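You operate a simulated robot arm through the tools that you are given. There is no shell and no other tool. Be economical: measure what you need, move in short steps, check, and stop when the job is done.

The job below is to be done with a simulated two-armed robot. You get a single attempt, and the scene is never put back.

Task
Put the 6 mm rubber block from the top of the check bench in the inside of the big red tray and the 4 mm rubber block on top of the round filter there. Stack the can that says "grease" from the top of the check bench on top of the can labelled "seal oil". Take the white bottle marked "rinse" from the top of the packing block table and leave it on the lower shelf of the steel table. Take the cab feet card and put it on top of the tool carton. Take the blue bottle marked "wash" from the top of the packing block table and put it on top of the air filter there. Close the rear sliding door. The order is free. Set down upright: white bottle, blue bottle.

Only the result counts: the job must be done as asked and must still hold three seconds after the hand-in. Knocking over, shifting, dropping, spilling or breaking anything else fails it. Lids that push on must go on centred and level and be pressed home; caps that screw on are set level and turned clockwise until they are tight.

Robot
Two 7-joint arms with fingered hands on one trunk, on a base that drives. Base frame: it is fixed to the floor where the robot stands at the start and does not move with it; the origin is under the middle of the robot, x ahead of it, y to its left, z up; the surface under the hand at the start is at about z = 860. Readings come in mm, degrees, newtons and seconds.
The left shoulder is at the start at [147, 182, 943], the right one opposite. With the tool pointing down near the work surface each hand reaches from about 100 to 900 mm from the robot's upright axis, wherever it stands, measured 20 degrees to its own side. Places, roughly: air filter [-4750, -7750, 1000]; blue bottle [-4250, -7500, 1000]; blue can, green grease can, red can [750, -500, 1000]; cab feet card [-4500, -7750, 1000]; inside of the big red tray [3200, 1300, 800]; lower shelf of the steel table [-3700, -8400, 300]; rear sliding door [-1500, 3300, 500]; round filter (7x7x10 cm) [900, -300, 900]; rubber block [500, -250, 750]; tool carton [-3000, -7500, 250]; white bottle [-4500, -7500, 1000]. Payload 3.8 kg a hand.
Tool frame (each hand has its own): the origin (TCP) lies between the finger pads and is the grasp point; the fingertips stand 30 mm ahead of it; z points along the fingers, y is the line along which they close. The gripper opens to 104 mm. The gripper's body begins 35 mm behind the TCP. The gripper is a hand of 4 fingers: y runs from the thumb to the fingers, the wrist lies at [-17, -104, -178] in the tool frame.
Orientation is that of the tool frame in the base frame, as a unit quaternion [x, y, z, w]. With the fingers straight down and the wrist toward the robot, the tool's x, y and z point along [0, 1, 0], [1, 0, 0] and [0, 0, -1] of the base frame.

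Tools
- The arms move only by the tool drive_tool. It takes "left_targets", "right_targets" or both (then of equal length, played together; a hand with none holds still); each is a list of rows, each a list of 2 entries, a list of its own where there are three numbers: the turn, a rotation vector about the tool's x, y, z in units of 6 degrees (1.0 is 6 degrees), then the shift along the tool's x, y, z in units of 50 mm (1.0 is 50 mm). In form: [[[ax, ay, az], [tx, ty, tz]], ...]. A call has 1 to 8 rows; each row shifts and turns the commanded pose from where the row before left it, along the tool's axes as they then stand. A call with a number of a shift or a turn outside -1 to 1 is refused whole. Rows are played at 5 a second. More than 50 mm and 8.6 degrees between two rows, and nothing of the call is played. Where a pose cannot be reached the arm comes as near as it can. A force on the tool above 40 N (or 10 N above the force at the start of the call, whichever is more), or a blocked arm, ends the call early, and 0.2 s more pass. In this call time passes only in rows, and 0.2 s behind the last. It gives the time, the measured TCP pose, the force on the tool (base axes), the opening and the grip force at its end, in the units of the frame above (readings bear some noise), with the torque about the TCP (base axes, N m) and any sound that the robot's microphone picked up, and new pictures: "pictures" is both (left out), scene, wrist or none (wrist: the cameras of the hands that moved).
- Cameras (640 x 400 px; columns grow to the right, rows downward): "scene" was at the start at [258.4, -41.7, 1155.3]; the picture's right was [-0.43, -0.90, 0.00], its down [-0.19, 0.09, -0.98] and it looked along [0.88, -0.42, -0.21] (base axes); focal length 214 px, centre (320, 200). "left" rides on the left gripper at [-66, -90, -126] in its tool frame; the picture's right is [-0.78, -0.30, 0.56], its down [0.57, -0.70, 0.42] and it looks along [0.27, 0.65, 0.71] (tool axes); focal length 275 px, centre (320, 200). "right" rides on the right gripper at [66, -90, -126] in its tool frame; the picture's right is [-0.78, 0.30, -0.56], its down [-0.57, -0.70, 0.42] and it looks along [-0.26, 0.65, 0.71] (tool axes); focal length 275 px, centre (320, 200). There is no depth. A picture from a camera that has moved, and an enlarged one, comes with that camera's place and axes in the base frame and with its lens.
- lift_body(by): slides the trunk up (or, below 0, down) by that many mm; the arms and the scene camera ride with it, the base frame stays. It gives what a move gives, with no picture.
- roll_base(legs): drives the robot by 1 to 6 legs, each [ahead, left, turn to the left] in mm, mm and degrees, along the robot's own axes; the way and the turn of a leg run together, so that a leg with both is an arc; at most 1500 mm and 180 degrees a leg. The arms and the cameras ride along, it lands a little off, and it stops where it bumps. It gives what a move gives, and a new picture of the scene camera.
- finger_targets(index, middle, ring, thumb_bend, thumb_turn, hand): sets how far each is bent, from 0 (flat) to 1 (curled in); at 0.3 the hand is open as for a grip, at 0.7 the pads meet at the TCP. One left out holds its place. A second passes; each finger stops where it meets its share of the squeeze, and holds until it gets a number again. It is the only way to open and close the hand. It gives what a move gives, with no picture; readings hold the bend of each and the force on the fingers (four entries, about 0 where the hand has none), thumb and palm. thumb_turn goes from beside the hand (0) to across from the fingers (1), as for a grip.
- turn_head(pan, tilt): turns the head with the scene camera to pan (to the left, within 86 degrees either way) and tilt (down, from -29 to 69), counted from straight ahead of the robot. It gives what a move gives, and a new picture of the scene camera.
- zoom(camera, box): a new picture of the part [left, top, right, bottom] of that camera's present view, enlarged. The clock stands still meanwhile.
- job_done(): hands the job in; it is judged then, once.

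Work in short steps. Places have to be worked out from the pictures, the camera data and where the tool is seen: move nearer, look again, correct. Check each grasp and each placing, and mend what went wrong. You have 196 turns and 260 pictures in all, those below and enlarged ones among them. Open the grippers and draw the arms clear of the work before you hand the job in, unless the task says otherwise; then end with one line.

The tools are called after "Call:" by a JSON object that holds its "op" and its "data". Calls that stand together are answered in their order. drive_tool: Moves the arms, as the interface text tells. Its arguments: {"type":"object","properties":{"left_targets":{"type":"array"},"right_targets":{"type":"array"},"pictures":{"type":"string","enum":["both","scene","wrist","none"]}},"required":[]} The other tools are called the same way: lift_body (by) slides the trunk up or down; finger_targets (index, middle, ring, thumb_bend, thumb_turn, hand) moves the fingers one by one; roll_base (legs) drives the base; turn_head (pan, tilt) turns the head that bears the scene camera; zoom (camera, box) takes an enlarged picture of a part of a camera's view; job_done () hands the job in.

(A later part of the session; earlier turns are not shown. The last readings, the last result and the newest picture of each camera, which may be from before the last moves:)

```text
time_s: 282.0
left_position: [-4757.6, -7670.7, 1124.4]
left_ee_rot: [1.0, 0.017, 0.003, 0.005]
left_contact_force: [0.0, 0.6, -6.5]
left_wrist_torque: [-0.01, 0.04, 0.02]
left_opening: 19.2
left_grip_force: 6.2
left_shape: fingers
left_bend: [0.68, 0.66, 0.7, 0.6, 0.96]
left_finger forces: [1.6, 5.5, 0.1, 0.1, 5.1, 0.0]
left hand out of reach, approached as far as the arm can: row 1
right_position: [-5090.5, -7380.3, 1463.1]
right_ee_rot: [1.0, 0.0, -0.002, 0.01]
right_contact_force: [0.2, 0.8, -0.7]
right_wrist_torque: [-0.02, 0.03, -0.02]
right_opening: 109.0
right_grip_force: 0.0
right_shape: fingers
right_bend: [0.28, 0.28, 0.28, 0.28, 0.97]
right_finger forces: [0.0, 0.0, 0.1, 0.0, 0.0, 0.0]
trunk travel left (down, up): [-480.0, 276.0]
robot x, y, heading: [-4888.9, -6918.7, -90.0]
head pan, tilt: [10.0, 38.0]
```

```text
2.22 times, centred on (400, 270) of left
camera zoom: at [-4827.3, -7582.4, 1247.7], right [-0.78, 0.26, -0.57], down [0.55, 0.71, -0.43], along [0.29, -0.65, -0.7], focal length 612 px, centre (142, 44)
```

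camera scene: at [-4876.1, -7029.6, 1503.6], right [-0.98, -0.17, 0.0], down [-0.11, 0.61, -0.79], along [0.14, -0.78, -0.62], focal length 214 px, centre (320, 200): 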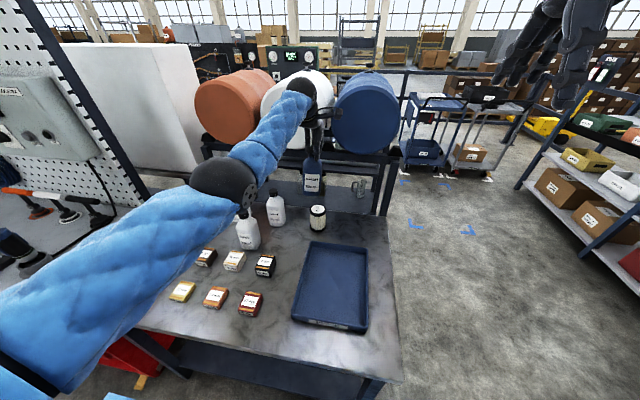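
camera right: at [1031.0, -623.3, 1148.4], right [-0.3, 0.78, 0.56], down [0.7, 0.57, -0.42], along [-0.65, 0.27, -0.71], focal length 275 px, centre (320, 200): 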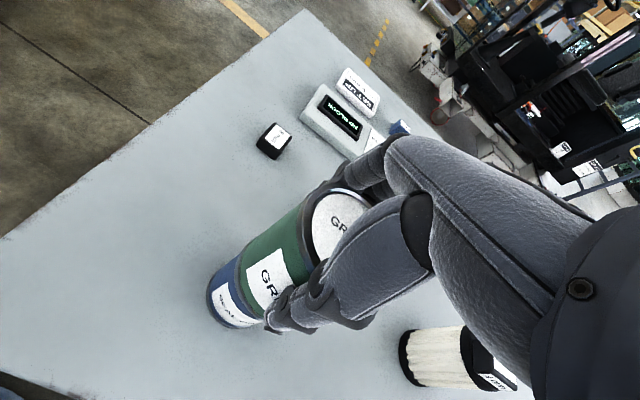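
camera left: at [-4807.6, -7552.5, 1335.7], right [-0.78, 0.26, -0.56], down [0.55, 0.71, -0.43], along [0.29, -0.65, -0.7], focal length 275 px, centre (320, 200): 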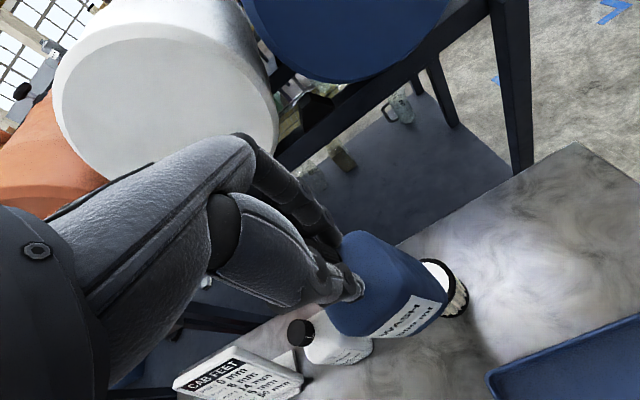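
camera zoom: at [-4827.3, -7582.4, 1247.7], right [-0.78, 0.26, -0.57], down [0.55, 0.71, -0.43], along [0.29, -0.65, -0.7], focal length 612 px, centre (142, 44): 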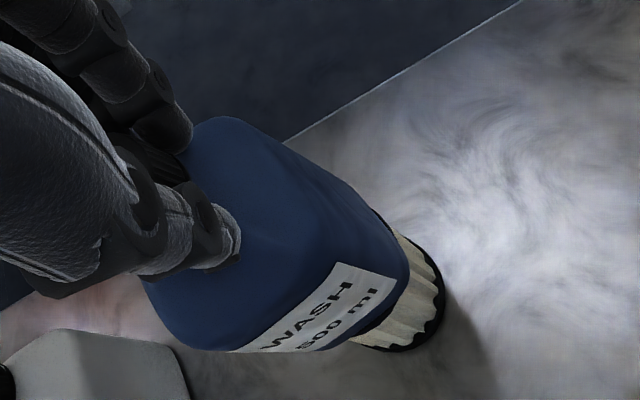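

Almost touching. I lower gently until the weight transfers.

Call:
{"op": "drive_tool", "data": {"left_targets": [[[0, 0, 0], [0, 0, 0.06]], [[0, 0, 0], [0, 0, 0.05]], [[0, 0, 0], [0, 0, 0.05]], [[0, 0, 0], [0, 0, 0.04]]], "pictures": "none"}}

Call:
{"op": "zoom", "data": {"camera": "scene", "box": [270, 140, 370, 230]}}

```text
time_s: 283.0
left_position: [-4756.8, -7670.5, 1115.9]
left_ee_rot: [1.0, 0.017, 0.003, 0.006]
left_contact_force: [0.5, -0.1, -3.8]
left_wrist_torque: [0.02, 0.04, 0.01]
left_opening: 19.2
left_grip_force: 5.8
left_shape: fingers
left_bend: [0.68, 0.66, 0.7, 0.6, 0.96]
left_finger forces: [1.8, 5.3, 0.0, 0.1, 5.2, 0.0]
right_position: [-5089.4, -7379.9, 1464.8]
right_ee_rot: [1.0, 0.001, -0.002, 0.01]
right_contact_force: [0.5, -0.5, 0.2]
right_wrist_torque: [0.07, 0.0, 0.0]
right_opening: 108.9
right_grip_force: 0.0
right_shape: fingers
right_bend: [0.28, 0.28, 0.28, 0.28, 0.97]
right_finger forces: [0.0, 0.0, 0.1, 0.0, 0.1, 0.0]
trunk travel left (down, up): [-480.0, 276.0]
robot x, y, heading: [-4889.3, -6920.9, -89.9]
head pan, tilt: [10.0, 38.0]
```

```text
4.44 times, centred on (320, 185) of scene
camera zoom: at [-4877.1, -7030.4, 1503.5], right [-0.98, -0.17, 0.0], down [-0.11, 0.61, -0.79], along [0.14, -0.78, -0.62], focal length 953 px, centre (320, 267)
```

zoom: 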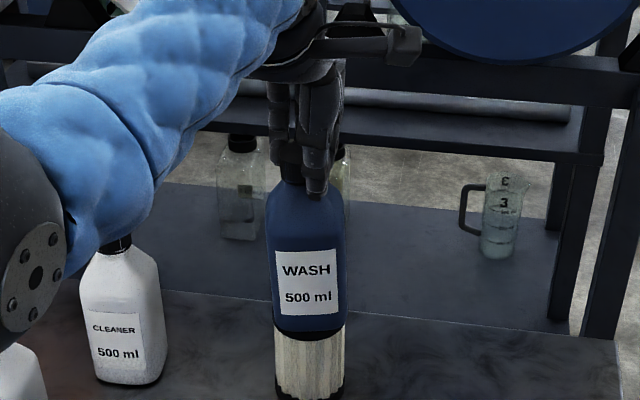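

Weight starting to transfer (3.8 N left). A bit lower.

Call:
{"op": "drive_tool", "data": {"left_targets": [[[0, 0, 0], [0, 0, 0.04]], [[0, 0, 0], [0, 0, 0.04]]], "pictures": "none"}}

Call:
{"op": "zoom", "data": {"camera": "scene", "box": [270, 140, 370, 230]}}

```text
time_s: 283.6
left_position: [-4758.6, -7671.4, 1113.4]
left_ee_rot: [1.0, 0.015, 0.003, 0.008]
left_contact_force: [-1.0, -0.1, 3.0]
left_wrist_torque: [0.06, -0.01, -0.03]
left_opening: 18.9
left_grip_force: 6.0
left_shape: fingers
left_bend: [0.68, 0.66, 0.7, 0.6, 0.96]
left_finger forces: [2.0, 5.0, 0.0, 0.1, 5.8, 0.0]
right_position: [-5091.4, -7377.6, 1464.2]
right_ee_rot: [1.0, 0.001, -0.002, 0.011]
right_contact_force: [-0.7, -0.4, 1.6]
right_wrist_torque: [0.0, -0.01, 0.0]
right_opening: 109.2
right_grip_force: 0.2
right_shape: fingers
right_bend: [0.28, 0.28, 0.28, 0.28, 0.97]
right_finger forces: [0.1, 0.0, 0.0, 0.0, 0.1, 0.0]
trunk travel left (down, up): [-480.0, 276.0]
robot x, y, heading: [-4891.5, -6922.6, -89.8]
head pan, tilt: [10.0, 38.0]
```

```text
4.44 times, centred on (320, 185) of scene
camera zoom: at [-4877.3, -7029.7, 1503.6], right [-0.98, -0.17, 0.0], down [-0.11, 0.61, -0.79], along [0.14, -0.78, -0.62], focal length 953 px, centre (320, 267)
```

zoom: 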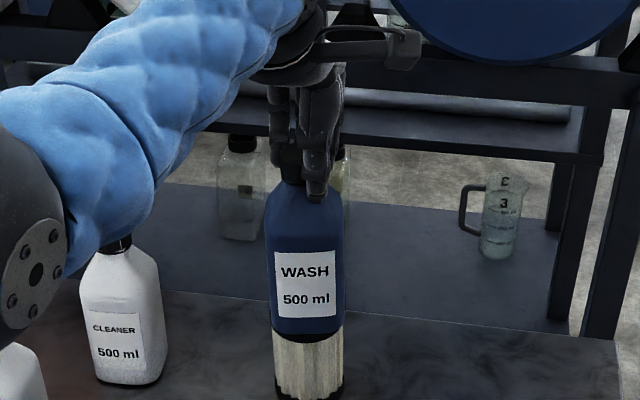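

Weight is on the filter; the bottle looks centred. I open the hand to release.

Call:
{"op": "finger_targets", "data": {"hand": "left", "index": 0.55, "middle": 0.55, "ring": 0.55, "thumb_bend": 0.5}}

Call:
{"op": "finger_targets", "data": {"hand": "left", "index": 0.4, "middle": 0.4, "ring": 0.4, "thumb_bend": 0.4}}

Call:
{"op": "zoom", "data": {"camera": "scene", "box": [270, 140, 370, 230]}}

Call:
{"op": "zoom", "data": {"camera": "left", "box": [200, 130, 500, 360]}}

```text
time_s: 284.6
left_position: [-4756.9, -7669.8, 1112.4]
left_ee_rot: [1.0, 0.016, 0.003, 0.007]
left_contact_force: [0.3, -0.2, -0.2]
left_wrist_torque: [-0.05, 0.0, -0.02]
left_opening: 47.0
left_grip_force: 0.1
left_shape: fingers
left_bend: [0.55, 0.55, 0.55, 0.5, 0.97]
left_finger forces: [0.0, 0.1, 0.0, 0.0, 0.0, 0.0]
right_position: [-5090.7, -7379.0, 1464.3]
right_ee_rot: [1.0, 0.001, -0.002, 0.011]
right_contact_force: [-0.2, -0.9, 0.1]
right_wrist_torque: [0.0, -0.03, -0.01]
right_opening: 108.9
right_grip_force: 0.2
right_shape: fingers
right_bend: [0.28, 0.28, 0.28, 0.28, 0.97]
right_finger forces: [0.1, 0.0, 0.0, 0.0, 0.0, 0.0]
trunk travel left (down, up): [-480.0, 276.0]
robot x, y, heading: [-4890.6, -6918.9, -90.1]
head pan, tilt: [10.0, 38.0]
```

```text
time_s: 285.6
left_position: [-4756.5, -7669.4, 1111.9]
left_ee_rot: [1.0, 0.016, 0.004, 0.006]
left_contact_force: [0.7, 0.5, 0.2]
left_wrist_torque: [0.0, -0.02, -0.03]
left_opening: 79.1
left_grip_force: 0.1
left_shape: fingers
left_bend: [0.4, 0.4, 0.4, 0.4, 0.97]
left_finger forces: [0.1, 0.0, 0.1, 0.0, 0.0, 0.0]
right_position: [-5089.8, -7379.9, 1463.7]
right_ee_rot: [1.0, 0.002, -0.002, 0.009]
right_contact_force: [0.2, 0.1, -0.1]
right_wrist_torque: [-0.01, -0.02, 0.0]
right_opening: 108.8
right_grip_force: 0.2
right_shape: fingers
right_bend: [0.28, 0.28, 0.28, 0.28, 0.97]
right_finger forces: [0.0, 0.0, 0.0, 0.0, 0.0, 0.1]
trunk travel left (down, up): [-480.0, 276.0]
robot x, y, heading: [-4889.1, -6920.0, -89.9]
head pan, tilt: [10.0, 38.0]
```

```text
4.44 times, centred on (320, 185) of scene
camera zoom: at [-4877.1, -7030.0, 1503.5], right [-0.98, -0.17, 0.0], down [-0.11, 0.61, -0.79], along [0.14, -0.78, -0.62], focal length 953 px, centre (320, 267)
```

zoom: 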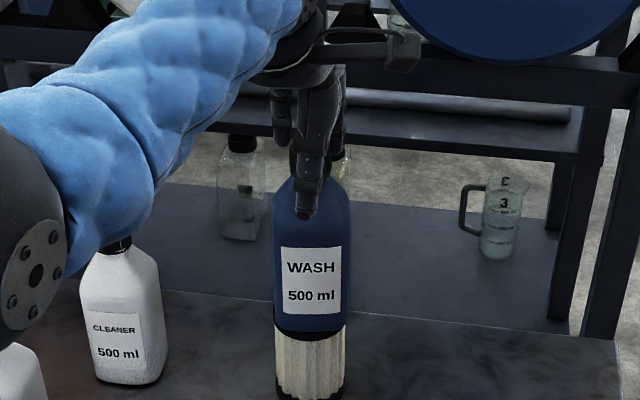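

```text
1.74 times, centred on (350, 245) of left
camera zoom: at [-4827.0, -7581.1, 1235.1], right [-0.78, 0.26, -0.57], down [0.55, 0.71, -0.43], along [0.29, -0.65, -0.7], focal length 479 px, centre (268, 122)
```

zoom: 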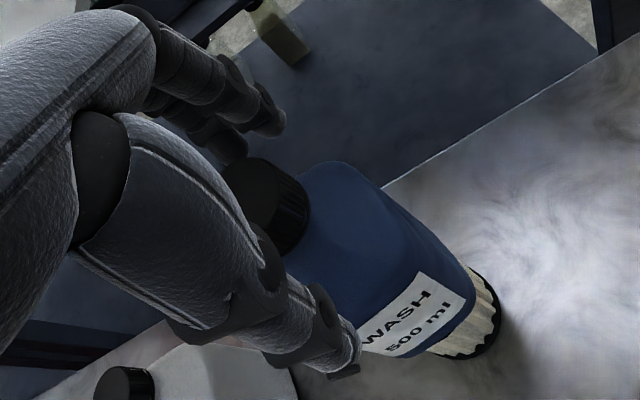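

Bottle stands upright on the filter. I rise straight up, clear of the cap.

Call:
{"op": "drive_tool", "data": {"left_targets": [[[0, 0, 0], [0, 0, -0.3]], [[0, 0, 0], [0, 0, -0.5]], [[0, 0, 0], [0, 0, -0.7]], [[0, 0, 0], [0, 0, -0.7]], [[0, 0, 0], [0, -0.8, -0.4]], [[0, 0, 0], [0, -0.9, 0]]], "pictures": "scene"}}

Call:
{"op": "zoom", "data": {"camera": "scene", "box": [200, 140, 380, 290]}}

```text
time_s: 287.0
left_position: [-4762.1, -7580.9, 1238.3]
left_ee_rot: [1.0, 0.016, 0.004, 0.004]
left_contact_force: [-0.7, 1.1, -0.5]
left_wrist_torque: [-0.08, -0.01, 0.0]
left_opening: 79.3
left_grip_force: 0.0
left_shape: fingers
left_bend: [0.4, 0.4, 0.4, 0.4, 0.97]
left_finger forces: [0.0, 0.0, 0.1, 0.1, 0.1, 0.0]
right_position: [-5090.9, -7375.1, 1465.5]
right_ee_rot: [1.0, 0.001, -0.002, 0.012]
right_contact_force: [0.0, 0.2, 1.1]
right_wrist_torque: [-0.03, 0.01, 0.0]
right_opening: 108.7
right_grip_force: 0.0
right_shape: fingers
right_bend: [0.28, 0.28, 0.28, 0.28, 0.97]
right_finger forces: [0.0, 0.0, 0.0, 0.0, 0.0, 0.0]
trunk travel left (down, up): [-480.0, 276.0]
robot x, y, heading: [-4894.5, -6918.0, -90.1]
head pan, tilt: [10.0, 38.0]
camera scene: at [-4877.7, -7027.4, 1503.8], right [-0.98, -0.17, 0.0], down [-0.11, 0.6, -0.79], along [0.14, -0.78, -0.61], focal length 214 px, centre (320, 200)
```

scene: 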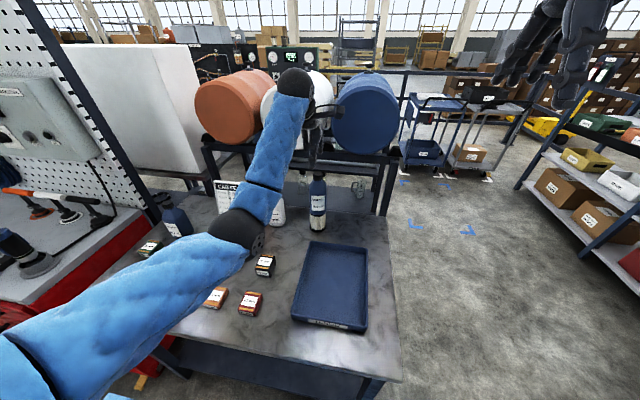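

```text
2.67 times, centred on (290, 215) of scene
camera zoom: at [-4877.7, -7027.4, 1503.8], right [-0.98, -0.17, 0.0], down [-0.11, 0.6, -0.79], along [0.14, -0.78, -0.61], focal length 572 px, centre (400, 160)
```

zoom: 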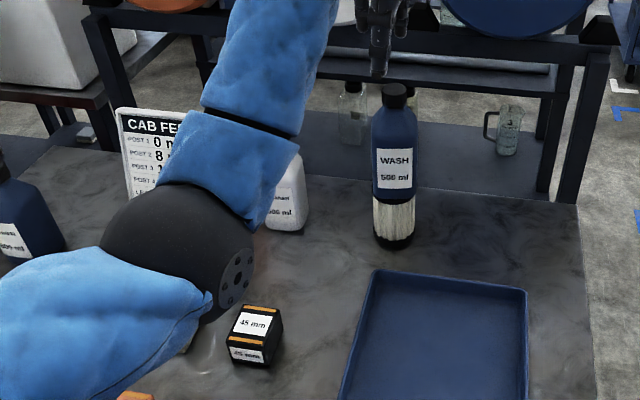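

WASH is done. Now the card: shift the base left 295 so the left hand reaches it, then look.

Call:
{"op": "roll_base", "data": {"legs": [[0, 295, 0]]}}

Call:
{"op": "zoom", "data": {"camera": "left", "box": [0, 0, 640, 400]}}

```text
time_s: 289.0
left_position: [-4467.1, -7584.6, 1238.2]
left_ee_rot: [1.0, 0.015, 0.002, 0.006]
left_contact_force: [-0.2, 0.0, 0.3]
left_wrist_torque: [0.0, 0.05, -0.03]
left_opening: 79.3
left_grip_force: 0.1
left_shape: fingers
left_bend: [0.4, 0.4, 0.4, 0.4, 0.97]
left_finger forces: [0.0, 0.1, 0.1, 0.1, 0.0, 0.1]
right_position: [-4796.0, -7378.9, 1463.1]
right_ee_rot: [1.0, 0.0, -0.002, 0.01]
right_contact_force: [0.3, 0.5, -0.1]
right_wrist_torque: [-0.03, -0.01, 0.01]
right_opening: 108.9
right_grip_force: 0.1
right_shape: fingers
right_bend: [0.28, 0.28, 0.28, 0.28, 0.97]
right_finger forces: [0.0, 0.0, 0.0, 0.0, 0.0, 0.0]
trunk travel left (down, up): [-480.0, 276.0]
robot x, y, heading: [-4598.1, -6919.2, -90.3]
head pan, tilt: [10.0, 38.0]
camera scene: at [-4582.0, -7030.2, 1503.5], right [-0.99, -0.17, 0.0], down [-0.11, 0.61, -0.79], along [0.13, -0.78, -0.62], focal length 214 px, centre (320, 200)
```

scene: 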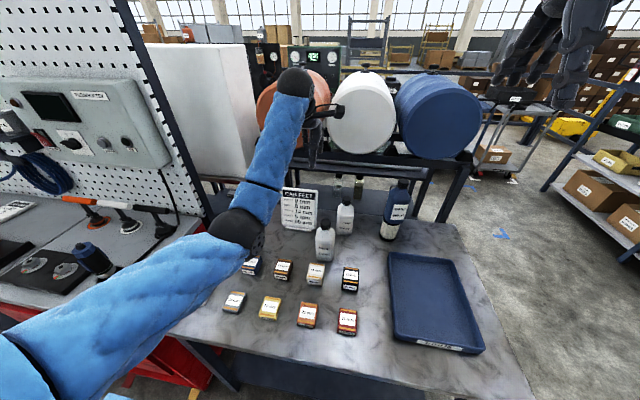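

```text
1.00 times, centred on (320, 200) of left (not enlarged: the box is as wide or as high as the picture)
camera zoom: at [-4537.5, -7495.3, 1362.9], right [-0.78, 0.27, -0.56], down [0.55, 0.71, -0.43], along [0.29, -0.65, -0.7], focal length 275 px, centre (320, 200)
```

zoom: 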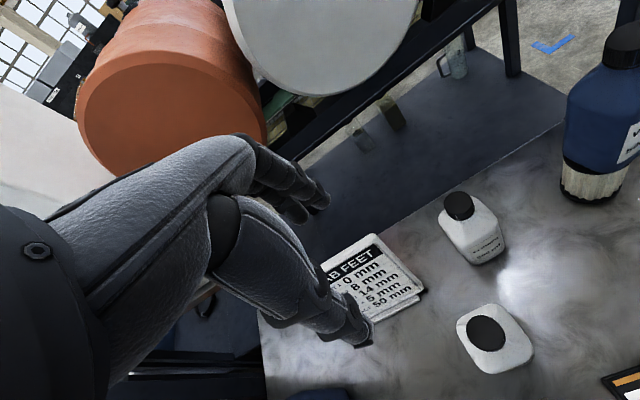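

Card's top edge is at ≈(-4385,-7690,1022), leaning back slightly. I lower the trunk 130 and move the left hand toward it.

Call:
{"op": "lift_body", "data": {"by": -130}}

Call:
{"op": "drive_tool", "data": {"left_targets": [[[0, 0, 0], [0.55, 0.5, 0]], [[0, 0, 0], [0.55, 0.5, 0]], [[0, 0, 0], [0.55, 0.5, 0]], [[0, 0, 0], [0, 0.4, 0.3]]], "pictures": "both"}}

```text
time_s: 290.6
left_position: [-4467.9, -7585.0, 1109.9]
left_ee_rot: [1.0, 0.015, 0.004, 0.007]
left_contact_force: [-0.7, 1.3, 0.2]
left_wrist_torque: [0.01, -0.07, 0.01]
left_opening: 79.4
left_grip_force: 0.0
left_shape: fingers
left_bend: [0.4, 0.4, 0.4, 0.4, 0.97]
left_finger forces: [0.1, 0.0, 0.0, 0.0, 0.0, 0.0]
right_position: [-4796.6, -7378.3, 1334.2]
right_ee_rot: [1.0, -0.001, -0.002, 0.011]
right_contact_force: [0.0, 1.0, 0.5]
right_wrist_torque: [-0.04, 0.01, -0.01]
right_opening: 109.0
right_grip_force: 0.1
right_shape: fingers
right_bend: [0.28, 0.28, 0.28, 0.28, 0.97]
right_finger forces: [0.0, 0.0, 0.1, 0.0, 0.0, 0.0]
trunk travel left (down, up): [-350.0, 406.0]
robot x, y, heading: [-4598.1, -6919.5, -90.0]
head pan, tilt: [10.0, 38.0]
```

```text
time_s: 291.6
left_position: [-4384.3, -7675.4, 1095.8]
left_ee_rot: [1.0, 0.014, 0.004, 0.005]
left_contact_force: [-0.3, -0.3, -0.4]
left_wrist_torque: [0.01, 0.01, 0.0]
left_opening: 79.4
left_grip_force: 0.1
left_shape: fingers
left_bend: [0.4, 0.4, 0.4, 0.4, 0.97]
left_finger forces: [0.1, 0.1, 0.0, 0.0, 0.0, 0.0]
right_position: [-4796.9, -7379.3, 1333.9]
right_ee_rot: [1.0, -0.002, -0.002, 0.009]
right_contact_force: [0.1, -0.9, 0.0]
right_wrist_torque: [-0.01, 0.01, 0.0]
right_opening: 108.9
right_grip_force: 0.0
right_shape: fingers
right_bend: [0.28, 0.28, 0.28, 0.28, 0.97]
right_finger forces: [0.1, 0.1, 0.0, 0.0, 0.1, 0.0]
trunk travel left (down, up): [-350.0, 406.0]
robot x, y, heading: [-4593.8, -6919.6, -90.2]
head pan, tilt: [10.0, 38.0]
camera scene: at [-4583.5, -7061.0, 1372.5], right [-0.99, -0.17, 0.0], down [-0.11, 0.61, -0.79], along [0.14, -0.78, -0.62], focal length 214 px, centre (320, 200)
camera left: at [-4454.1, -7587.2, 1220.0], right [-0.78, 0.27, -0.57], down [0.56, 0.71, -0.43], along [0.29, -0.65, -0.7], focal length 275 px, centre (320, 200)
```

scene: 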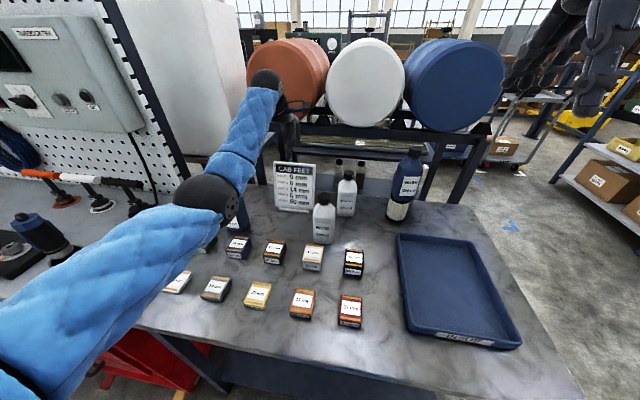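
left: 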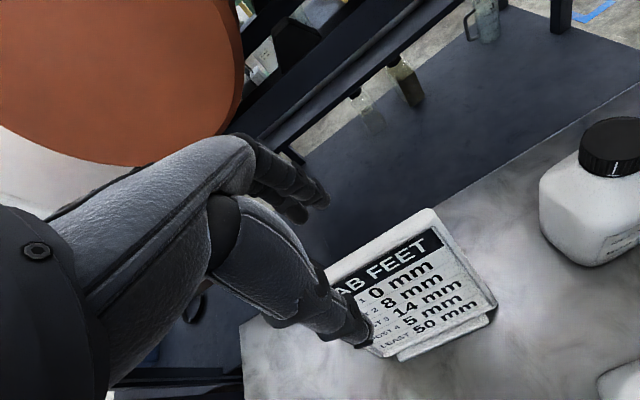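

Top edge at y≈-7696. I shift ahead 20 mm and descend partway.

Call:
{"op": "drive_tool", "data": {"left_targets": [[[0, 0, 0], [0, 0.2, 0.4]], [[0, 0, 0], [0, 0.2, 0.4]], [[0, 0, 0], [0, 0.02, 0.4]]], "pictures": "wrist"}}

Call:
{"op": "zoom", "data": {"camera": "scene", "box": [230, 80, 370, 240]}}

```text
time_s: 292.4
left_position: [-4382.4, -7698.4, 1036.6]
left_ee_rot: [1.0, 0.014, 0.004, 0.006]
left_contact_force: [-0.4, 0.0, 0.5]
left_wrist_torque: [-0.02, -0.01, -0.01]
left_opening: 79.5
left_grip_force: 0.0
left_shape: fingers
left_bend: [0.4, 0.4, 0.4, 0.4, 0.97]
left_finger forces: [0.0, 0.1, 0.0, 0.0, 0.0, 0.0]
right_position: [-4797.3, -7379.8, 1333.2]
right_ee_rot: [1.0, -0.001, -0.002, 0.009]
right_contact_force: [0.0, 0.0, -0.3]
right_wrist_torque: [0.0, -0.02, -0.02]
right_opening: 109.0
right_grip_force: 0.1
right_shape: fingers
right_bend: [0.28, 0.28, 0.28, 0.28, 0.97]
right_finger forces: [0.0, 0.0, 0.0, 0.0, 0.0, 0.0]
trunk travel left (down, up): [-350.0, 406.0]
robot x, y, heading: [-4597.0, -6921.9, -90.0]
head pan, tilt: [10.0, 38.0]
camera left: at [-4452.2, -7609.0, 1160.5], right [-0.78, 0.27, -0.57], down [0.56, 0.71, -0.43], along [0.29, -0.65, -0.7], focal length 275 px, centre (320, 200)
```

left: 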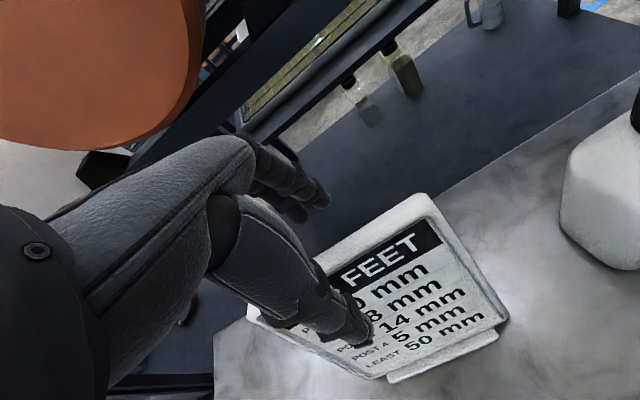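

```text
2.50 times, centred on (300, 160) of scene
camera zoom: at [-4582.6, -7061.2, 1372.4], right [-0.99, -0.17, 0.0], down [-0.11, 0.61, -0.79], along [0.14, -0.78, -0.62], focal length 536 px, centre (370, 300)
```

zoom: 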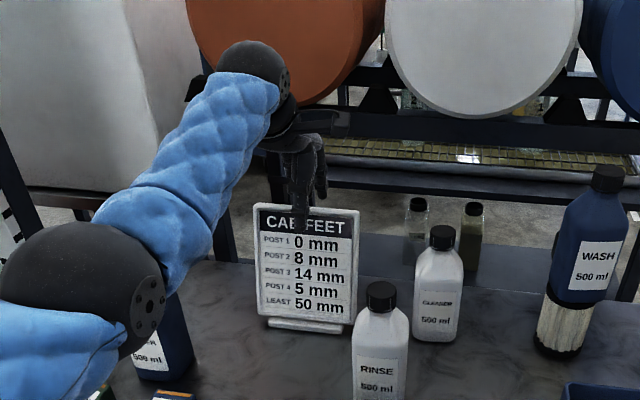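

The card edge is centred between thumb and fingers. I descend 38 mm and close.

Call:
{"op": "drive_tool", "data": {"left_targets": [[[0, 0, 0], [0, 0, 0.4]], [[0, 0, 0], [0, -0.06, 0.36]]], "pictures": "none"}}

Call:
{"op": "finger_targets", "data": {"hand": "left", "index": 0.75, "middle": 0.75, "ring": 0.75, "thumb_bend": 0.75}}

Call:
{"op": "drive_tool", "data": {"left_targets": [[[0, 0, 0], [0, 0, -0.4]], [[0, 0, 0], [0, 0, -0.6]]], "pictures": "both"}}

```text
time_s: 293.0
left_position: [-4382.4, -7695.6, 998.5]
left_ee_rot: [1.0, 0.015, 0.004, 0.006]
left_contact_force: [-0.2, -0.2, -0.1]
left_wrist_torque: [-0.04, 0.02, -0.04]
left_opening: 79.3
left_grip_force: 0.1
left_shape: fingers
left_bend: [0.4, 0.4, 0.4, 0.4, 0.97]
left_finger forces: [0.0, 0.1, 0.0, 0.1, 0.1, 0.1]
right_position: [-4797.5, -7378.7, 1333.5]
right_ee_rot: [1.0, 0.0, -0.002, 0.01]
right_contact_force: [-0.1, 0.9, 0.3]
right_wrist_torque: [-0.06, 0.0, -0.01]
right_opening: 109.0
right_grip_force: 0.1
right_shape: fingers
right_bend: [0.28, 0.28, 0.28, 0.28, 0.97]
right_finger forces: [0.0, 0.0, 0.0, 0.1, 0.1, 0.1]
trunk travel left (down, up): [-350.0, 406.0]
robot x, y, heading: [-4595.5, -6919.5, -90.1]
head pan, tilt: [10.0, 38.0]
```

```text
time_s: 294.0
left_position: [-4383.4, -7695.2, 999.9]
left_ee_rot: [1.0, 0.015, 0.004, 0.006]
left_contact_force: [-0.1, 0.4, 4.3]
left_wrist_torque: [0.21, 0.18, -0.05]
left_opening: 13.2
left_grip_force: 17.4
left_shape: fingers
left_bend: [0.73, 0.73, 0.74, 0.66, 0.94]
left_finger forces: [10.7, 4.3, 1.9, 0.0, 18.1, 0.1]
right_position: [-4797.8, -7378.5, 1334.6]
right_ee_rot: [1.0, -0.001, -0.001, 0.01]
right_contact_force: [-0.8, 0.0, 0.4]
right_wrist_torque: [0.02, 0.02, -0.03]
right_opening: 109.0
right_grip_force: 0.0
right_shape: fingers
right_bend: [0.28, 0.28, 0.28, 0.28, 0.97]
right_finger forces: [0.0, 0.0, 0.0, 0.0, 0.1, 0.0]
trunk travel left (down, up): [-350.0, 406.0]
robot x, y, heading: [-4596.0, -6922.6, -90.2]
head pan, tilt: [10.0, 38.0]
```

```text
time_s: 294.6
left_position: [-4381.1, -7694.9, 1049.4]
left_ee_rot: [1.0, 0.014, 0.004, 0.005]
left_contact_force: [-0.5, 0.2, -1.2]
left_wrist_torque: [-0.04, 0.01, 0.0]
left_opening: 12.7
left_grip_force: 14.8
left_shape: fingers
left_bend: [0.74, 0.74, 0.75, 0.65, 0.94]
left_finger forces: [10.3, 4.2, 0.6, 0.1, 15.0, 0.0]
right_position: [-4797.4, -7377.8, 1334.5]
right_ee_rot: [1.0, -0.001, -0.002, 0.01]
right_contact_force: [0.4, 0.1, 0.1]
right_wrist_torque: [-0.02, 0.01, 0.0]
right_opening: 108.8
right_grip_force: 0.0
right_shape: fingers
right_bend: [0.28, 0.28, 0.28, 0.28, 0.97]
right_finger forces: [0.0, 0.0, 0.1, 0.0, 0.0, 0.0]
trunk travel left (down, up): [-350.0, 406.0]
robot x, y, heading: [-4592.0, -6918.3, -89.9]
head pan, tilt: [10.0, 38.0]
camera scene: at [-4583.0, -7060.4, 1372.6], right [-0.99, -0.17, 0.0], down [-0.11, 0.61, -0.79], along [0.14, -0.78, -0.62], focal length 214 px, centre (320, 200)
camera left: at [-4451.8, -7605.9, 1172.8], right [-0.78, 0.27, -0.57], down [0.56, 0.71, -0.43], along [0.29, -0.65, -0.71], focal length 275 px, centre (320, 200)
```

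scene: 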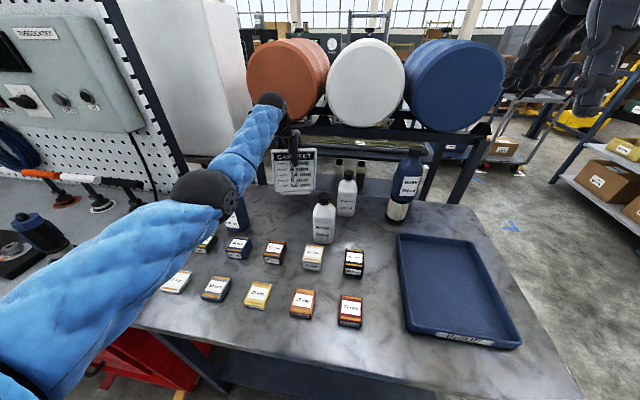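
left: 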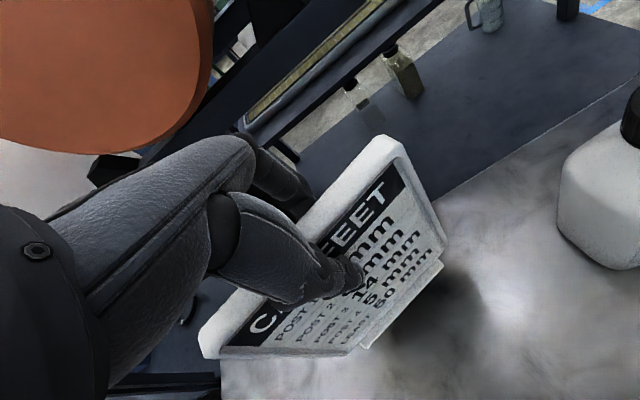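

The card is lifted. I raise and retract it, while moving the right hand to a spot where it can be turned horizontal.

Call:
{"op": "drive_tool", "data": {"left_targets": [[[0, 0, 0], [0, 0, -0.8]], [[0, 0, 0], [0, 0, -0.8]], [[0, 0, 0], [0, -0.2, -0.8]], [[0, 0, 0], [0, -0.4, -0.8]], [[0, 0, 0], [0, -0.8, 0]], [[0, 0, 0], [0, -0.8, 0]], [[0, 0, 0], [0, -0.8, 0]], [[0, 0, 0], [0, -0.8, 0]]], "right_targets": [[[0, 0, 0], [-0.3, 0.4, 0.4]], [[0, 0, 0], [-0.3, 0.4, 0.4]], [[0, 0, 0], [-0.3, 0.4, 0.4]], [[0, 0, 0], [-0.3, 0.4, 0.4]], [[-0.722, 0.722, 0.722], [0, 0, 0]], [[-0.722, 0.722, 0.722], [0, 0, 0]], [[-0.722, 0.722, 0.722], [0, 0, 0]], [[-0.722, 0.722, 0.722], [0, 0, 0]]], "pictures": "none"}}

Call:
{"op": "drive_tool", "data": {"right_targets": [[[-0.722, 0.722, 0.722], [0, 0, 0]], [[-0.722, 0.722, 0.722], [0, 0, 0]], [[-0.722, 0.722, 0.722], [0, 0, 0]], [[-0.722, 0.722, 0.722], [0, 0, 0]], [[-0.722, 0.722, 0.722], [0, 0, 0]], [[-0.722, 0.722, 0.722], [0, 0, 0]], [[-0.722, 0.722, 0.722], [0, 0, 0]], [[-0.722, 0.722, 0.722], [0, 0, 0]]], "pictures": "none"}}

Call:
{"op": "drive_tool", "data": {"right_targets": [[[-0.722, 0.722, 0.722], [0, 0, 0]], [[-0.722, 0.722, 0.722], [0, 0, 0]], [[-0.722, 0.722, 0.722], [0, 0, 0]], [[-0.722, 0.722, 0.722], [0, 0, 0]]], "pictures": "both"}}

```text
time_s: 296.4
left_position: [-4395.5, -7656.6, 1249.2]
left_ee_rot: [1.0, 0.014, 0.003, 0.006]
left_contact_force: [0.3, 0.7, -1.1]
left_wrist_torque: [-0.01, -0.02, -0.02]
left_opening: 12.5
left_grip_force: 14.3
left_shape: fingers
left_bend: [0.74, 0.74, 0.75, 0.65, 0.94]
left_finger forces: [9.9, 4.3, 0.4, 0.0, 14.5, 0.0]
left hand out of reach, approached as far as the arm can: row 4, 5, 6, 7, 8
right_position: [-4857.4, -7458.3, 1257.3]
right_ee_rot: [0.965, -0.148, 0.15, 0.159]
right_contact_force: [-0.3, 0.5, -0.1]
right_wrist_torque: [0.02, 0.01, -0.02]
right_opening: 108.8
right_grip_force: 0.0
right_shape: fingers
right_bend: [0.28, 0.28, 0.28, 0.28, 0.97]
right_finger forces: [0.0, 0.0, 0.0, 0.0, 0.0, 0.0]
trunk travel left (down, up): [-350.0, 406.0]
robot x, y, heading: [-4596.5, -6917.7, -90.2]
head pan, tilt: [10.0, 38.0]
```

```text
time_s: 298.2
left_position: [-4396.4, -7661.3, 1247.5]
left_ee_rot: [1.0, 0.015, 0.004, 0.005]
left_contact_force: [0.3, -0.4, -1.2]
left_wrist_torque: [0.03, 0.03, -0.03]
left_opening: 12.5
left_grip_force: 15.0
left_shape: fingers
left_bend: [0.74, 0.74, 0.75, 0.65, 0.94]
left_finger forces: [9.8, 4.3, 0.3, 0.0, 14.4, 0.0]
right_position: [-4857.3, -7461.2, 1253.9]
right_ee_rot: [0.703, -0.404, 0.411, 0.416]
right_contact_force: [-0.7, -0.8, -0.3]
right_wrist_torque: [-0.02, 0.04, -0.02]
right_opening: 109.1
right_grip_force: 0.1
right_shape: fingers
right_bend: [0.28, 0.28, 0.28, 0.28, 0.97]
right_finger forces: [0.0, 0.0, 0.0, 0.0, 0.1, 0.0]
trunk travel left (down, up): [-350.0, 406.0]
robot x, y, heading: [-4596.9, -6918.6, -90.2]
head pan, tilt: [10.0, 38.0]
```

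```text
time_s: 299.2
left_position: [-4395.4, -7658.2, 1248.7]
left_ee_rot: [1.0, 0.014, 0.003, 0.005]
left_contact_force: [-0.2, -0.6, 0.1]
left_wrist_torque: [0.0, 0.02, 0.04]
left_opening: 12.6
left_grip_force: 14.6
left_shape: fingers
left_bend: [0.74, 0.74, 0.75, 0.65, 0.94]
left_finger forces: [9.8, 4.2, 0.4, 0.0, 14.5, 0.0]
right_position: [-4886.4, -7467.3, 1338.1]
right_ee_rot: [0.498, -0.494, 0.502, 0.505]
right_contact_force: [0.2, 0.3, -0.1]
right_wrist_torque: [-0.01, 0.01, -0.02]
right_opening: 108.9
right_grip_force: 0.0
right_shape: fingers
right_bend: [0.28, 0.28, 0.28, 0.28, 0.97]
right_finger forces: [0.0, 0.0, 0.0, 0.0, 0.0, 0.0]
right hand out of reach, approached as far as the arm can: row 2, 3, 4
trunk travel left (down, up): [-350.0, 406.0]
robot x, y, heading: [-4598.3, -6920.8, -89.8]
head pan, tilt: [10.0, 38.0]
camera scene: at [-4583.2, -7061.3, 1372.4], right [-0.99, -0.17, 0.0], down [-0.11, 0.61, -0.79], along [0.14, -0.78, -0.62], focal length 214 px, centre (320, 200)
camera right: at [-4796.6, -7340.1, 1402.4], right [-0.3, 0.55, -0.78], down [0.7, -0.43, -0.57], along [-0.65, -0.72, -0.25], focal length 275 px, centre (320, 200)
```

scene: 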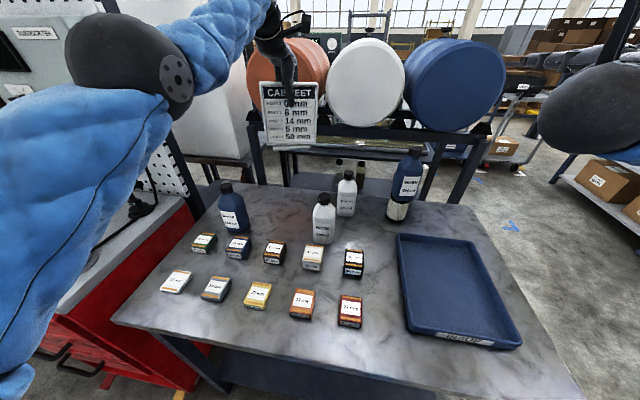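
right: 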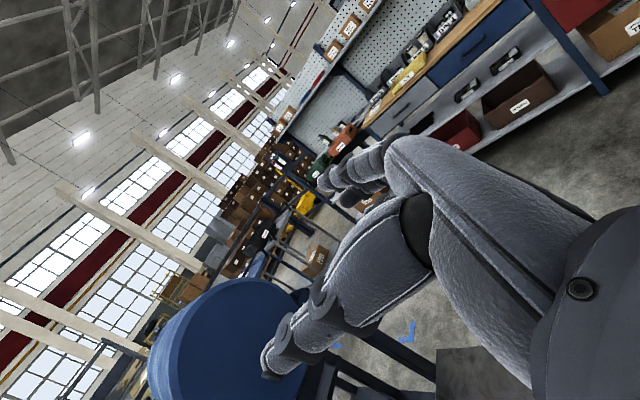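

Right hand is now horizontal. I retract the left hand (with the card) properly before shifting the base.

Call:
{"op": "drive_tool", "data": {"left_targets": [[[0, 0, 0], [0.1, -0.5, 0.6]], [[0, 0, 0], [0.1, -0.9, 0]], [[0, 0, 0], [0.1, -0.9, 0]], [[0, 0, 0], [0, -0.9, 0]], [[0, 0, 0], [0, -0.9, 0]]], "right_targets": [[[0, 0, 0], [-0.8, 0, 0]], [[0, 0, 0], [-0.8, 0, 0]], [[0, 0, 0], [-0.8, 0, 0]], [[0, 0, 0], [-0.8, 0, 0]], [[0, 0, 0], [-0.8, 0, 0]]], "pictures": "scene"}}

```text
time_s: 300.4
left_position: [-4395.4, -7644.5, 1279.6]
left_ee_rot: [1.0, 0.015, 0.003, 0.005]
left_contact_force: [0.2, 0.3, -2.6]
left_wrist_torque: [0.01, 0.0, -0.01]
left_opening: 12.2
left_grip_force: 14.7
left_shape: fingers
left_bend: [0.74, 0.74, 0.75, 0.65, 0.94]
left_finger forces: [9.7, 4.2, 0.4, 0.1, 14.7, 0.1]
left hand out of reach, approached as far as the arm can: row 1, 2, 3, 4, 5
right_position: [-4894.4, -7457.8, 1337.8]
right_ee_rot: [0.496, -0.495, 0.503, 0.506]
right_contact_force: [-0.6, 0.1, 0.0]
right_wrist_torque: [0.0, 0.05, 0.01]
right_opening: 109.1
right_grip_force: 0.1
right_shape: fingers
right_bend: [0.28, 0.28, 0.28, 0.28, 0.97]
right_finger forces: [0.0, 0.0, 0.0, 0.1, 0.0, 0.0]
right hand out of reach, approached as far as the arm can: row 1, 2, 3, 4, 5
trunk travel left (down, up): [-350.0, 406.0]
robot x, y, heading: [-4593.6, -6918.6, -89.9]
head pan, tilt: [10.0, 38.0]
camera scene: at [-4582.9, -7060.6, 1372.5], right [-0.99, -0.17, 0.0], down [-0.11, 0.61, -0.79], along [0.14, -0.78, -0.62], focal length 214 px, centre (320, 200)
```

scene: 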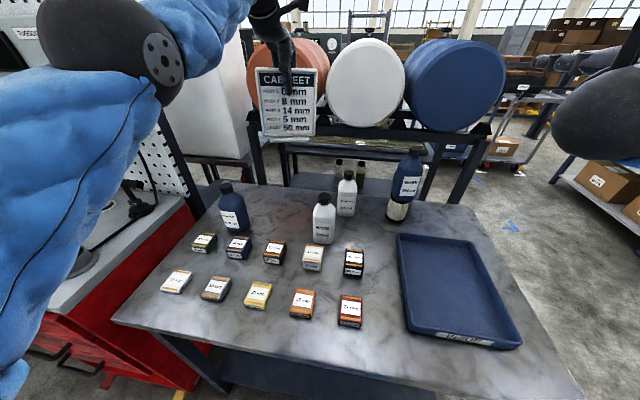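

Both arms sit at awkward limits. I try simpler single-direction moves to free them: left straight down, right ahead then down.

Call:
{"op": "drive_tool", "data": {"left_targets": [[[0, 0, 0], [0, 0, 0.9]], [[0, 0, 0], [0, 0, 0.9]], [[0, 0, 0], [0, 0, 0.9]], [[0, 0, 0], [0, 0, 0.9]]], "right_targets": [[[0, 0, 0], [0, 0, 0.8]], [[0, 0, 0], [0, 0, 0.8]], [[0, 0, 0], [-0.8, 0, 0]], [[0, 0, 0], [-0.8, 0, 0]]], "pictures": "scene"}}

```text
time_s: 301.4
left_position: [-4395.2, -7695.5, 1112.4]
left_ee_rot: [1.0, 0.014, 0.004, 0.005]
left_contact_force: [0.1, -0.8, -0.3]
left_wrist_torque: [0.02, 0.0, 0.0]
left_opening: 12.6
left_grip_force: 14.0
left_shape: fingers
left_bend: [0.74, 0.74, 0.75, 0.65, 0.94]
left_finger forces: [9.8, 4.2, 0.4, 0.0, 14.5, 0.0]
left hand out of reach, approached as far as the arm can: row 1, 2, 3, 4
right_position: [-4899.4, -7538.0, 1342.6]
right_ee_rot: [0.498, -0.495, 0.502, 0.505]
right_contact_force: [0.3, -0.3, -0.5]
right_wrist_torque: [0.03, -0.02, -0.03]
right_opening: 109.0
right_grip_force: 0.0
right_shape: fingers
right_bend: [0.28, 0.28, 0.28, 0.28, 0.97]
right_finger forces: [0.0, 0.0, 0.0, 0.0, 0.1, 0.0]
right hand out of reach, approached as far as the arm can: row 2, 3, 4
trunk travel left (down, up): [-350.0, 406.0]
robot x, y, heading: [-4597.1, -6919.3, -90.2]
head pan, tilt: [10.0, 38.0]
camera scene: at [-4582.4, -7062.0, 1372.3], right [-0.99, -0.17, 0.0], down [-0.11, 0.61, -0.79], along [0.14, -0.78, -0.62], focal length 214 px, centre (320, 200)
```

scene: 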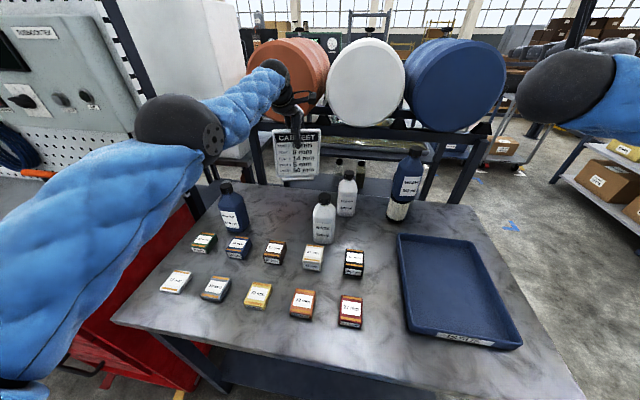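

Left is at z 1112 and can now retract; the right I command further down with a slight outward move.

Call:
{"op": "drive_tool", "data": {"left_targets": [[[0, 0, 0], [0.4, -0.5, -0.1]], [[0, 0, 0], [0.2, -0.8, 0]], [[0, 0, 0], [0, -0.9, 0]], [[0, 0, 0], [0, -0.9, 0]], [[0, 0, 0], [0, -0.9, 0]], [[0, 0, 0], [0, -0.9, 0]], [[0, 0, 0], [0, 0, 0]], [[0, 0, 0], [0, 0, 0]]], "right_targets": [[[0, 0, 0], [-0.9, 0.2, 0]], [[0, 0, 0], [-0.9, 0.2, 0]], [[0, 0, 0], [-0.9, 0.2, 0]], [[0, 0, 0], [-0.9, 0.2, 0]], [[0, 0, 0], [-0.9, 0.2, 0]], [[0, 0, 0], [-0.9, 0, 0]], [[0, 0, 0], [0, 0, 0]], [[0, 0, 0], [0, 0, 0]]], "pictures": "scene"}}

```text
time_s: 303.2
left_position: [-4380.4, -7687.7, 1152.0]
left_ee_rot: [1.0, 0.015, 0.004, 0.005]
left_contact_force: [0.7, -0.1, -1.2]
left_wrist_torque: [0.01, -0.01, -0.01]
left_opening: 12.9
left_grip_force: 14.4
left_shape: fingers
left_bend: [0.74, 0.74, 0.75, 0.65, 0.94]
left_finger forces: [9.6, 4.1, 0.5, 0.0, 14.4, 0.0]
left hand out of reach, approached as far as the arm can: row 1, 2, 3, 4, 5, 6
right_position: [-4998.9, -7515.4, 1319.5]
right_ee_rot: [0.497, -0.495, 0.503, 0.505]
right_contact_force: [0.0, 0.0, -0.4]
right_wrist_torque: [0.0, -0.02, -0.01]
right_opening: 108.9
right_grip_force: 0.1
right_shape: fingers
right_bend: [0.28, 0.28, 0.28, 0.28, 0.97]
right_finger forces: [0.0, 0.0, 0.0, 0.0, 0.0, 0.1]
right hand out of reach, approached as far as the arm can: row 1, 2, 3, 4, 5, 6
trunk travel left (down, up): [-350.0, 406.0]
robot x, y, heading: [-4593.9, -6923.3, -90.0]
head pan, tilt: [10.0, 38.0]
camera scene: at [-4582.8, -7060.9, 1372.5], right [-0.99, -0.17, 0.0], down [-0.11, 0.61, -0.79], along [0.14, -0.78, -0.62], focal length 214 px, centre (320, 200)
```

scene: 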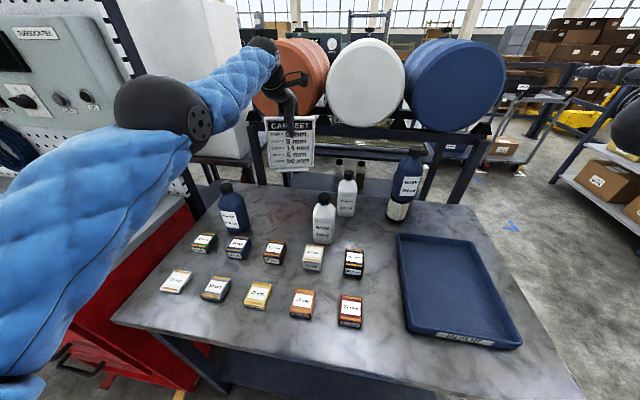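

The straightened arm seems to slide on its reach limit. I return to the lower height where it moved freely, then retract there.

Call:
{"op": "drive_tool", "data": {"left_targets": [[[0, 0, 0], [0, 0, 0.8]], [[0, 0, 0], [0, 0, 0.8]], [[0, 0, 0], [0, -0.5, 0.3]], [[0, 0, 0], [0, -0.8, 0]], [[0, 0, 0], [0, -0.8, 0]]], "pictures": "none"}}

```text
time_s: 304.4
left_position: [-4383.5, -7701.3, 1064.0]
left_ee_rot: [1.0, 0.015, 0.004, 0.005]
left_contact_force: [0.3, -0.8, -2.5]
left_wrist_torque: [0.0, -0.03, 0.02]
left_opening: 12.4
left_grip_force: 14.5
left_shape: fingers
left_bend: [0.74, 0.74, 0.75, 0.65, 0.94]
left_finger forces: [9.6, 4.2, 0.5, 0.0, 14.3, 0.0]
left hand out of reach, approached as far as the arm can: row 1, 2, 3, 4, 5
right_position: [-4999.6, -7514.1, 1320.0]
right_ee_rot: [0.497, -0.495, 0.503, 0.505]
right_contact_force: [0.0, -0.3, -0.8]
right_wrist_torque: [0.02, -0.01, 0.0]
right_opening: 109.3
right_grip_force: 0.1
right_shape: fingers
right_bend: [0.28, 0.28, 0.28, 0.28, 0.97]
right_finger forces: [0.0, 0.0, 0.1, 0.0, 0.0, 0.0]
trunk travel left (down, up): [-350.0, 406.0]
robot x, y, heading: [-4596.2, -6918.8, -90.0]
head pan, tilt: [10.0, 38.0]
```

Call:
{"op": "drive_tool", "data": {"left_targets": [[[0, 0, 0], [0, -0.9, 0.2]], [[0, 0, 0], [0, -0.9, 0.2]], [[0, 0, 0], [0, -0.9, 0]], [[0, 0, 0], [0, -0.9, 0]], [[0, 0, 0], [0, -0.9, 0]], [[0, 0, 0], [0, -0.9, 0]], [[0, 0, 0], [0, -0.9, 0]], [[0, 0, 0], [0, -0.9, 0]]], "pictures": "scene"}}

```text
time_s: 306.2
left_position: [-4392.7, -7701.6, 1053.8]
left_ee_rot: [1.0, 0.016, 0.003, 0.006]
left_contact_force: [-0.4, -0.2, -1.3]
left_wrist_torque: [0.02, 0.02, -0.02]
left_opening: 12.2
left_grip_force: 14.0
left_shape: fingers
left_bend: [0.74, 0.74, 0.75, 0.65, 0.94]
left_finger forces: [9.7, 4.2, 0.5, 0.0, 14.2, 0.0]
left hand out of reach, approached as far as the arm can: row 1, 2, 3, 4, 5, 6, 7, 8
right_position: [-5000.1, -7514.0, 1320.0]
right_ee_rot: [0.498, -0.495, 0.502, 0.506]
right_contact_force: [0.3, -1.2, 0.1]
right_wrist_torque: [0.01, 0.04, 0.02]
right_opening: 109.2
right_grip_force: 0.1
right_shape: fingers
right_bend: [0.28, 0.28, 0.28, 0.28, 0.97]
right_finger forces: [0.0, 0.0, 0.0, 0.1, 0.0, 0.0]
trunk travel left (down, up): [-350.0, 406.0]
robot x, y, heading: [-4597.0, -6918.6, -89.8]
head pan, tilt: [10.0, 38.0]
camera scene: at [-4582.6, -7061.0, 1372.5], right [-0.99, -0.17, 0.0], down [-0.11, 0.61, -0.79], along [0.14, -0.78, -0.62], focal length 214 px, centre (320, 200)
```

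scene: 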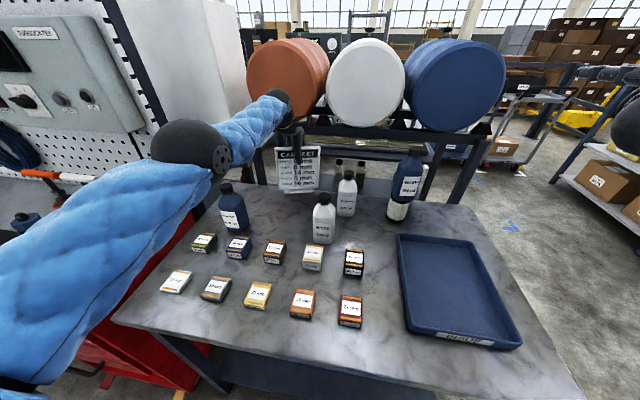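

The elbow is bent, so a joint limit is likely holding it. I try yawing the hand while pulling back.

Call:
{"op": "drive_tool", "data": {"left_targets": [[[0, 0, 1], [0, -0.3, 0]], [[0, 0, 1], [0, -0.3, 0]], [[0, 0, 1], [0, -0.3, 0]], [[0, 0, 0], [0, -0.6, 0]]], "pictures": "none"}}

```text
time_s: 307.2
left_position: [-4381.5, -7692.1, 1057.8]
left_ee_rot: [0.99, -0.143, 0.003, 0.005]
left_contact_force: [0.2, -0.2, -1.2]
left_wrist_torque: [-0.01, -0.03, 0.01]
left_opening: 12.7
left_grip_force: 14.2
left_shape: fingers
left_bend: [0.74, 0.74, 0.75, 0.65, 0.94]
left_finger forces: [9.6, 4.3, 0.4, 0.0, 14.4, 0.1]
left hand out of reach, approached as far as the arm can: row 1, 2, 3, 4
right_position: [-4999.0, -7514.9, 1320.6]
right_ee_rot: [0.498, -0.494, 0.503, 0.505]
right_contact_force: [0.3, -0.1, 0.5]
right_wrist_torque: [0.02, -0.05, 0.0]
right_opening: 109.0
right_grip_force: 0.1
right_shape: fingers
right_bend: [0.28, 0.28, 0.28, 0.28, 0.97]
right_finger forces: [0.0, 0.0, 0.0, 0.1, 0.0, 0.1]
trunk travel left (down, up): [-350.0, 406.0]
robot x, y, heading: [-4595.3, -6921.6, -90.1]
head pan, tilt: [10.0, 38.0]
```

Call:
{"op": "drive_tool", "data": {"left_targets": [[[0, 0, -1], [0, 0, 0]], [[0, 0, -1], [0, 0, 0]], [[0, 0, -1], [0, 0, 0]], [[-1, 0, 0], [0, -0.2, 0]], [[-1, 0, 0], [0, -0.2, 0]], [[-1, 0, 0], [0, -0.2, 0]], [[-1, 0, 0], [0, -0.4, 0]], [[0, 0, 0], [0, -0.6, 0]]], "pictures": "none"}}

```text
time_s: 309.0
left_position: [-4388.4, -7762.2, 1036.3]
left_ee_rot: [0.977, 0.014, 0.006, 0.214]
left_contact_force: [-0.8, -0.3, -0.8]
left_wrist_torque: [0.03, -0.01, -0.02]
left_opening: 12.4
left_grip_force: 14.4
left_shape: fingers
left_bend: [0.74, 0.74, 0.75, 0.65, 0.94]
left_finger forces: [9.4, 4.1, 0.4, 0.0, 14.6, 0.1]
left hand out of reach, approached as far as the arm can: row 1, 2, 4, 5, 6, 7, 8
right_position: [-4997.9, -7514.3, 1320.1]
right_ee_rot: [0.497, -0.494, 0.504, 0.505]
right_contact_force: [-0.4, -1.1, 0.3]
right_wrist_torque: [0.02, 0.02, 0.01]
right_opening: 108.9
right_grip_force: 0.0
right_shape: fingers
right_bend: [0.28, 0.28, 0.28, 0.28, 0.97]
right_finger forces: [0.0, 0.0, 0.0, 0.0, 0.0, 0.1]
trunk travel left (down, up): [-350.0, 406.0]
robot x, y, heading: [-4595.9, -6921.3, -89.9]
head pan, tilt: [10.0, 38.0]
```

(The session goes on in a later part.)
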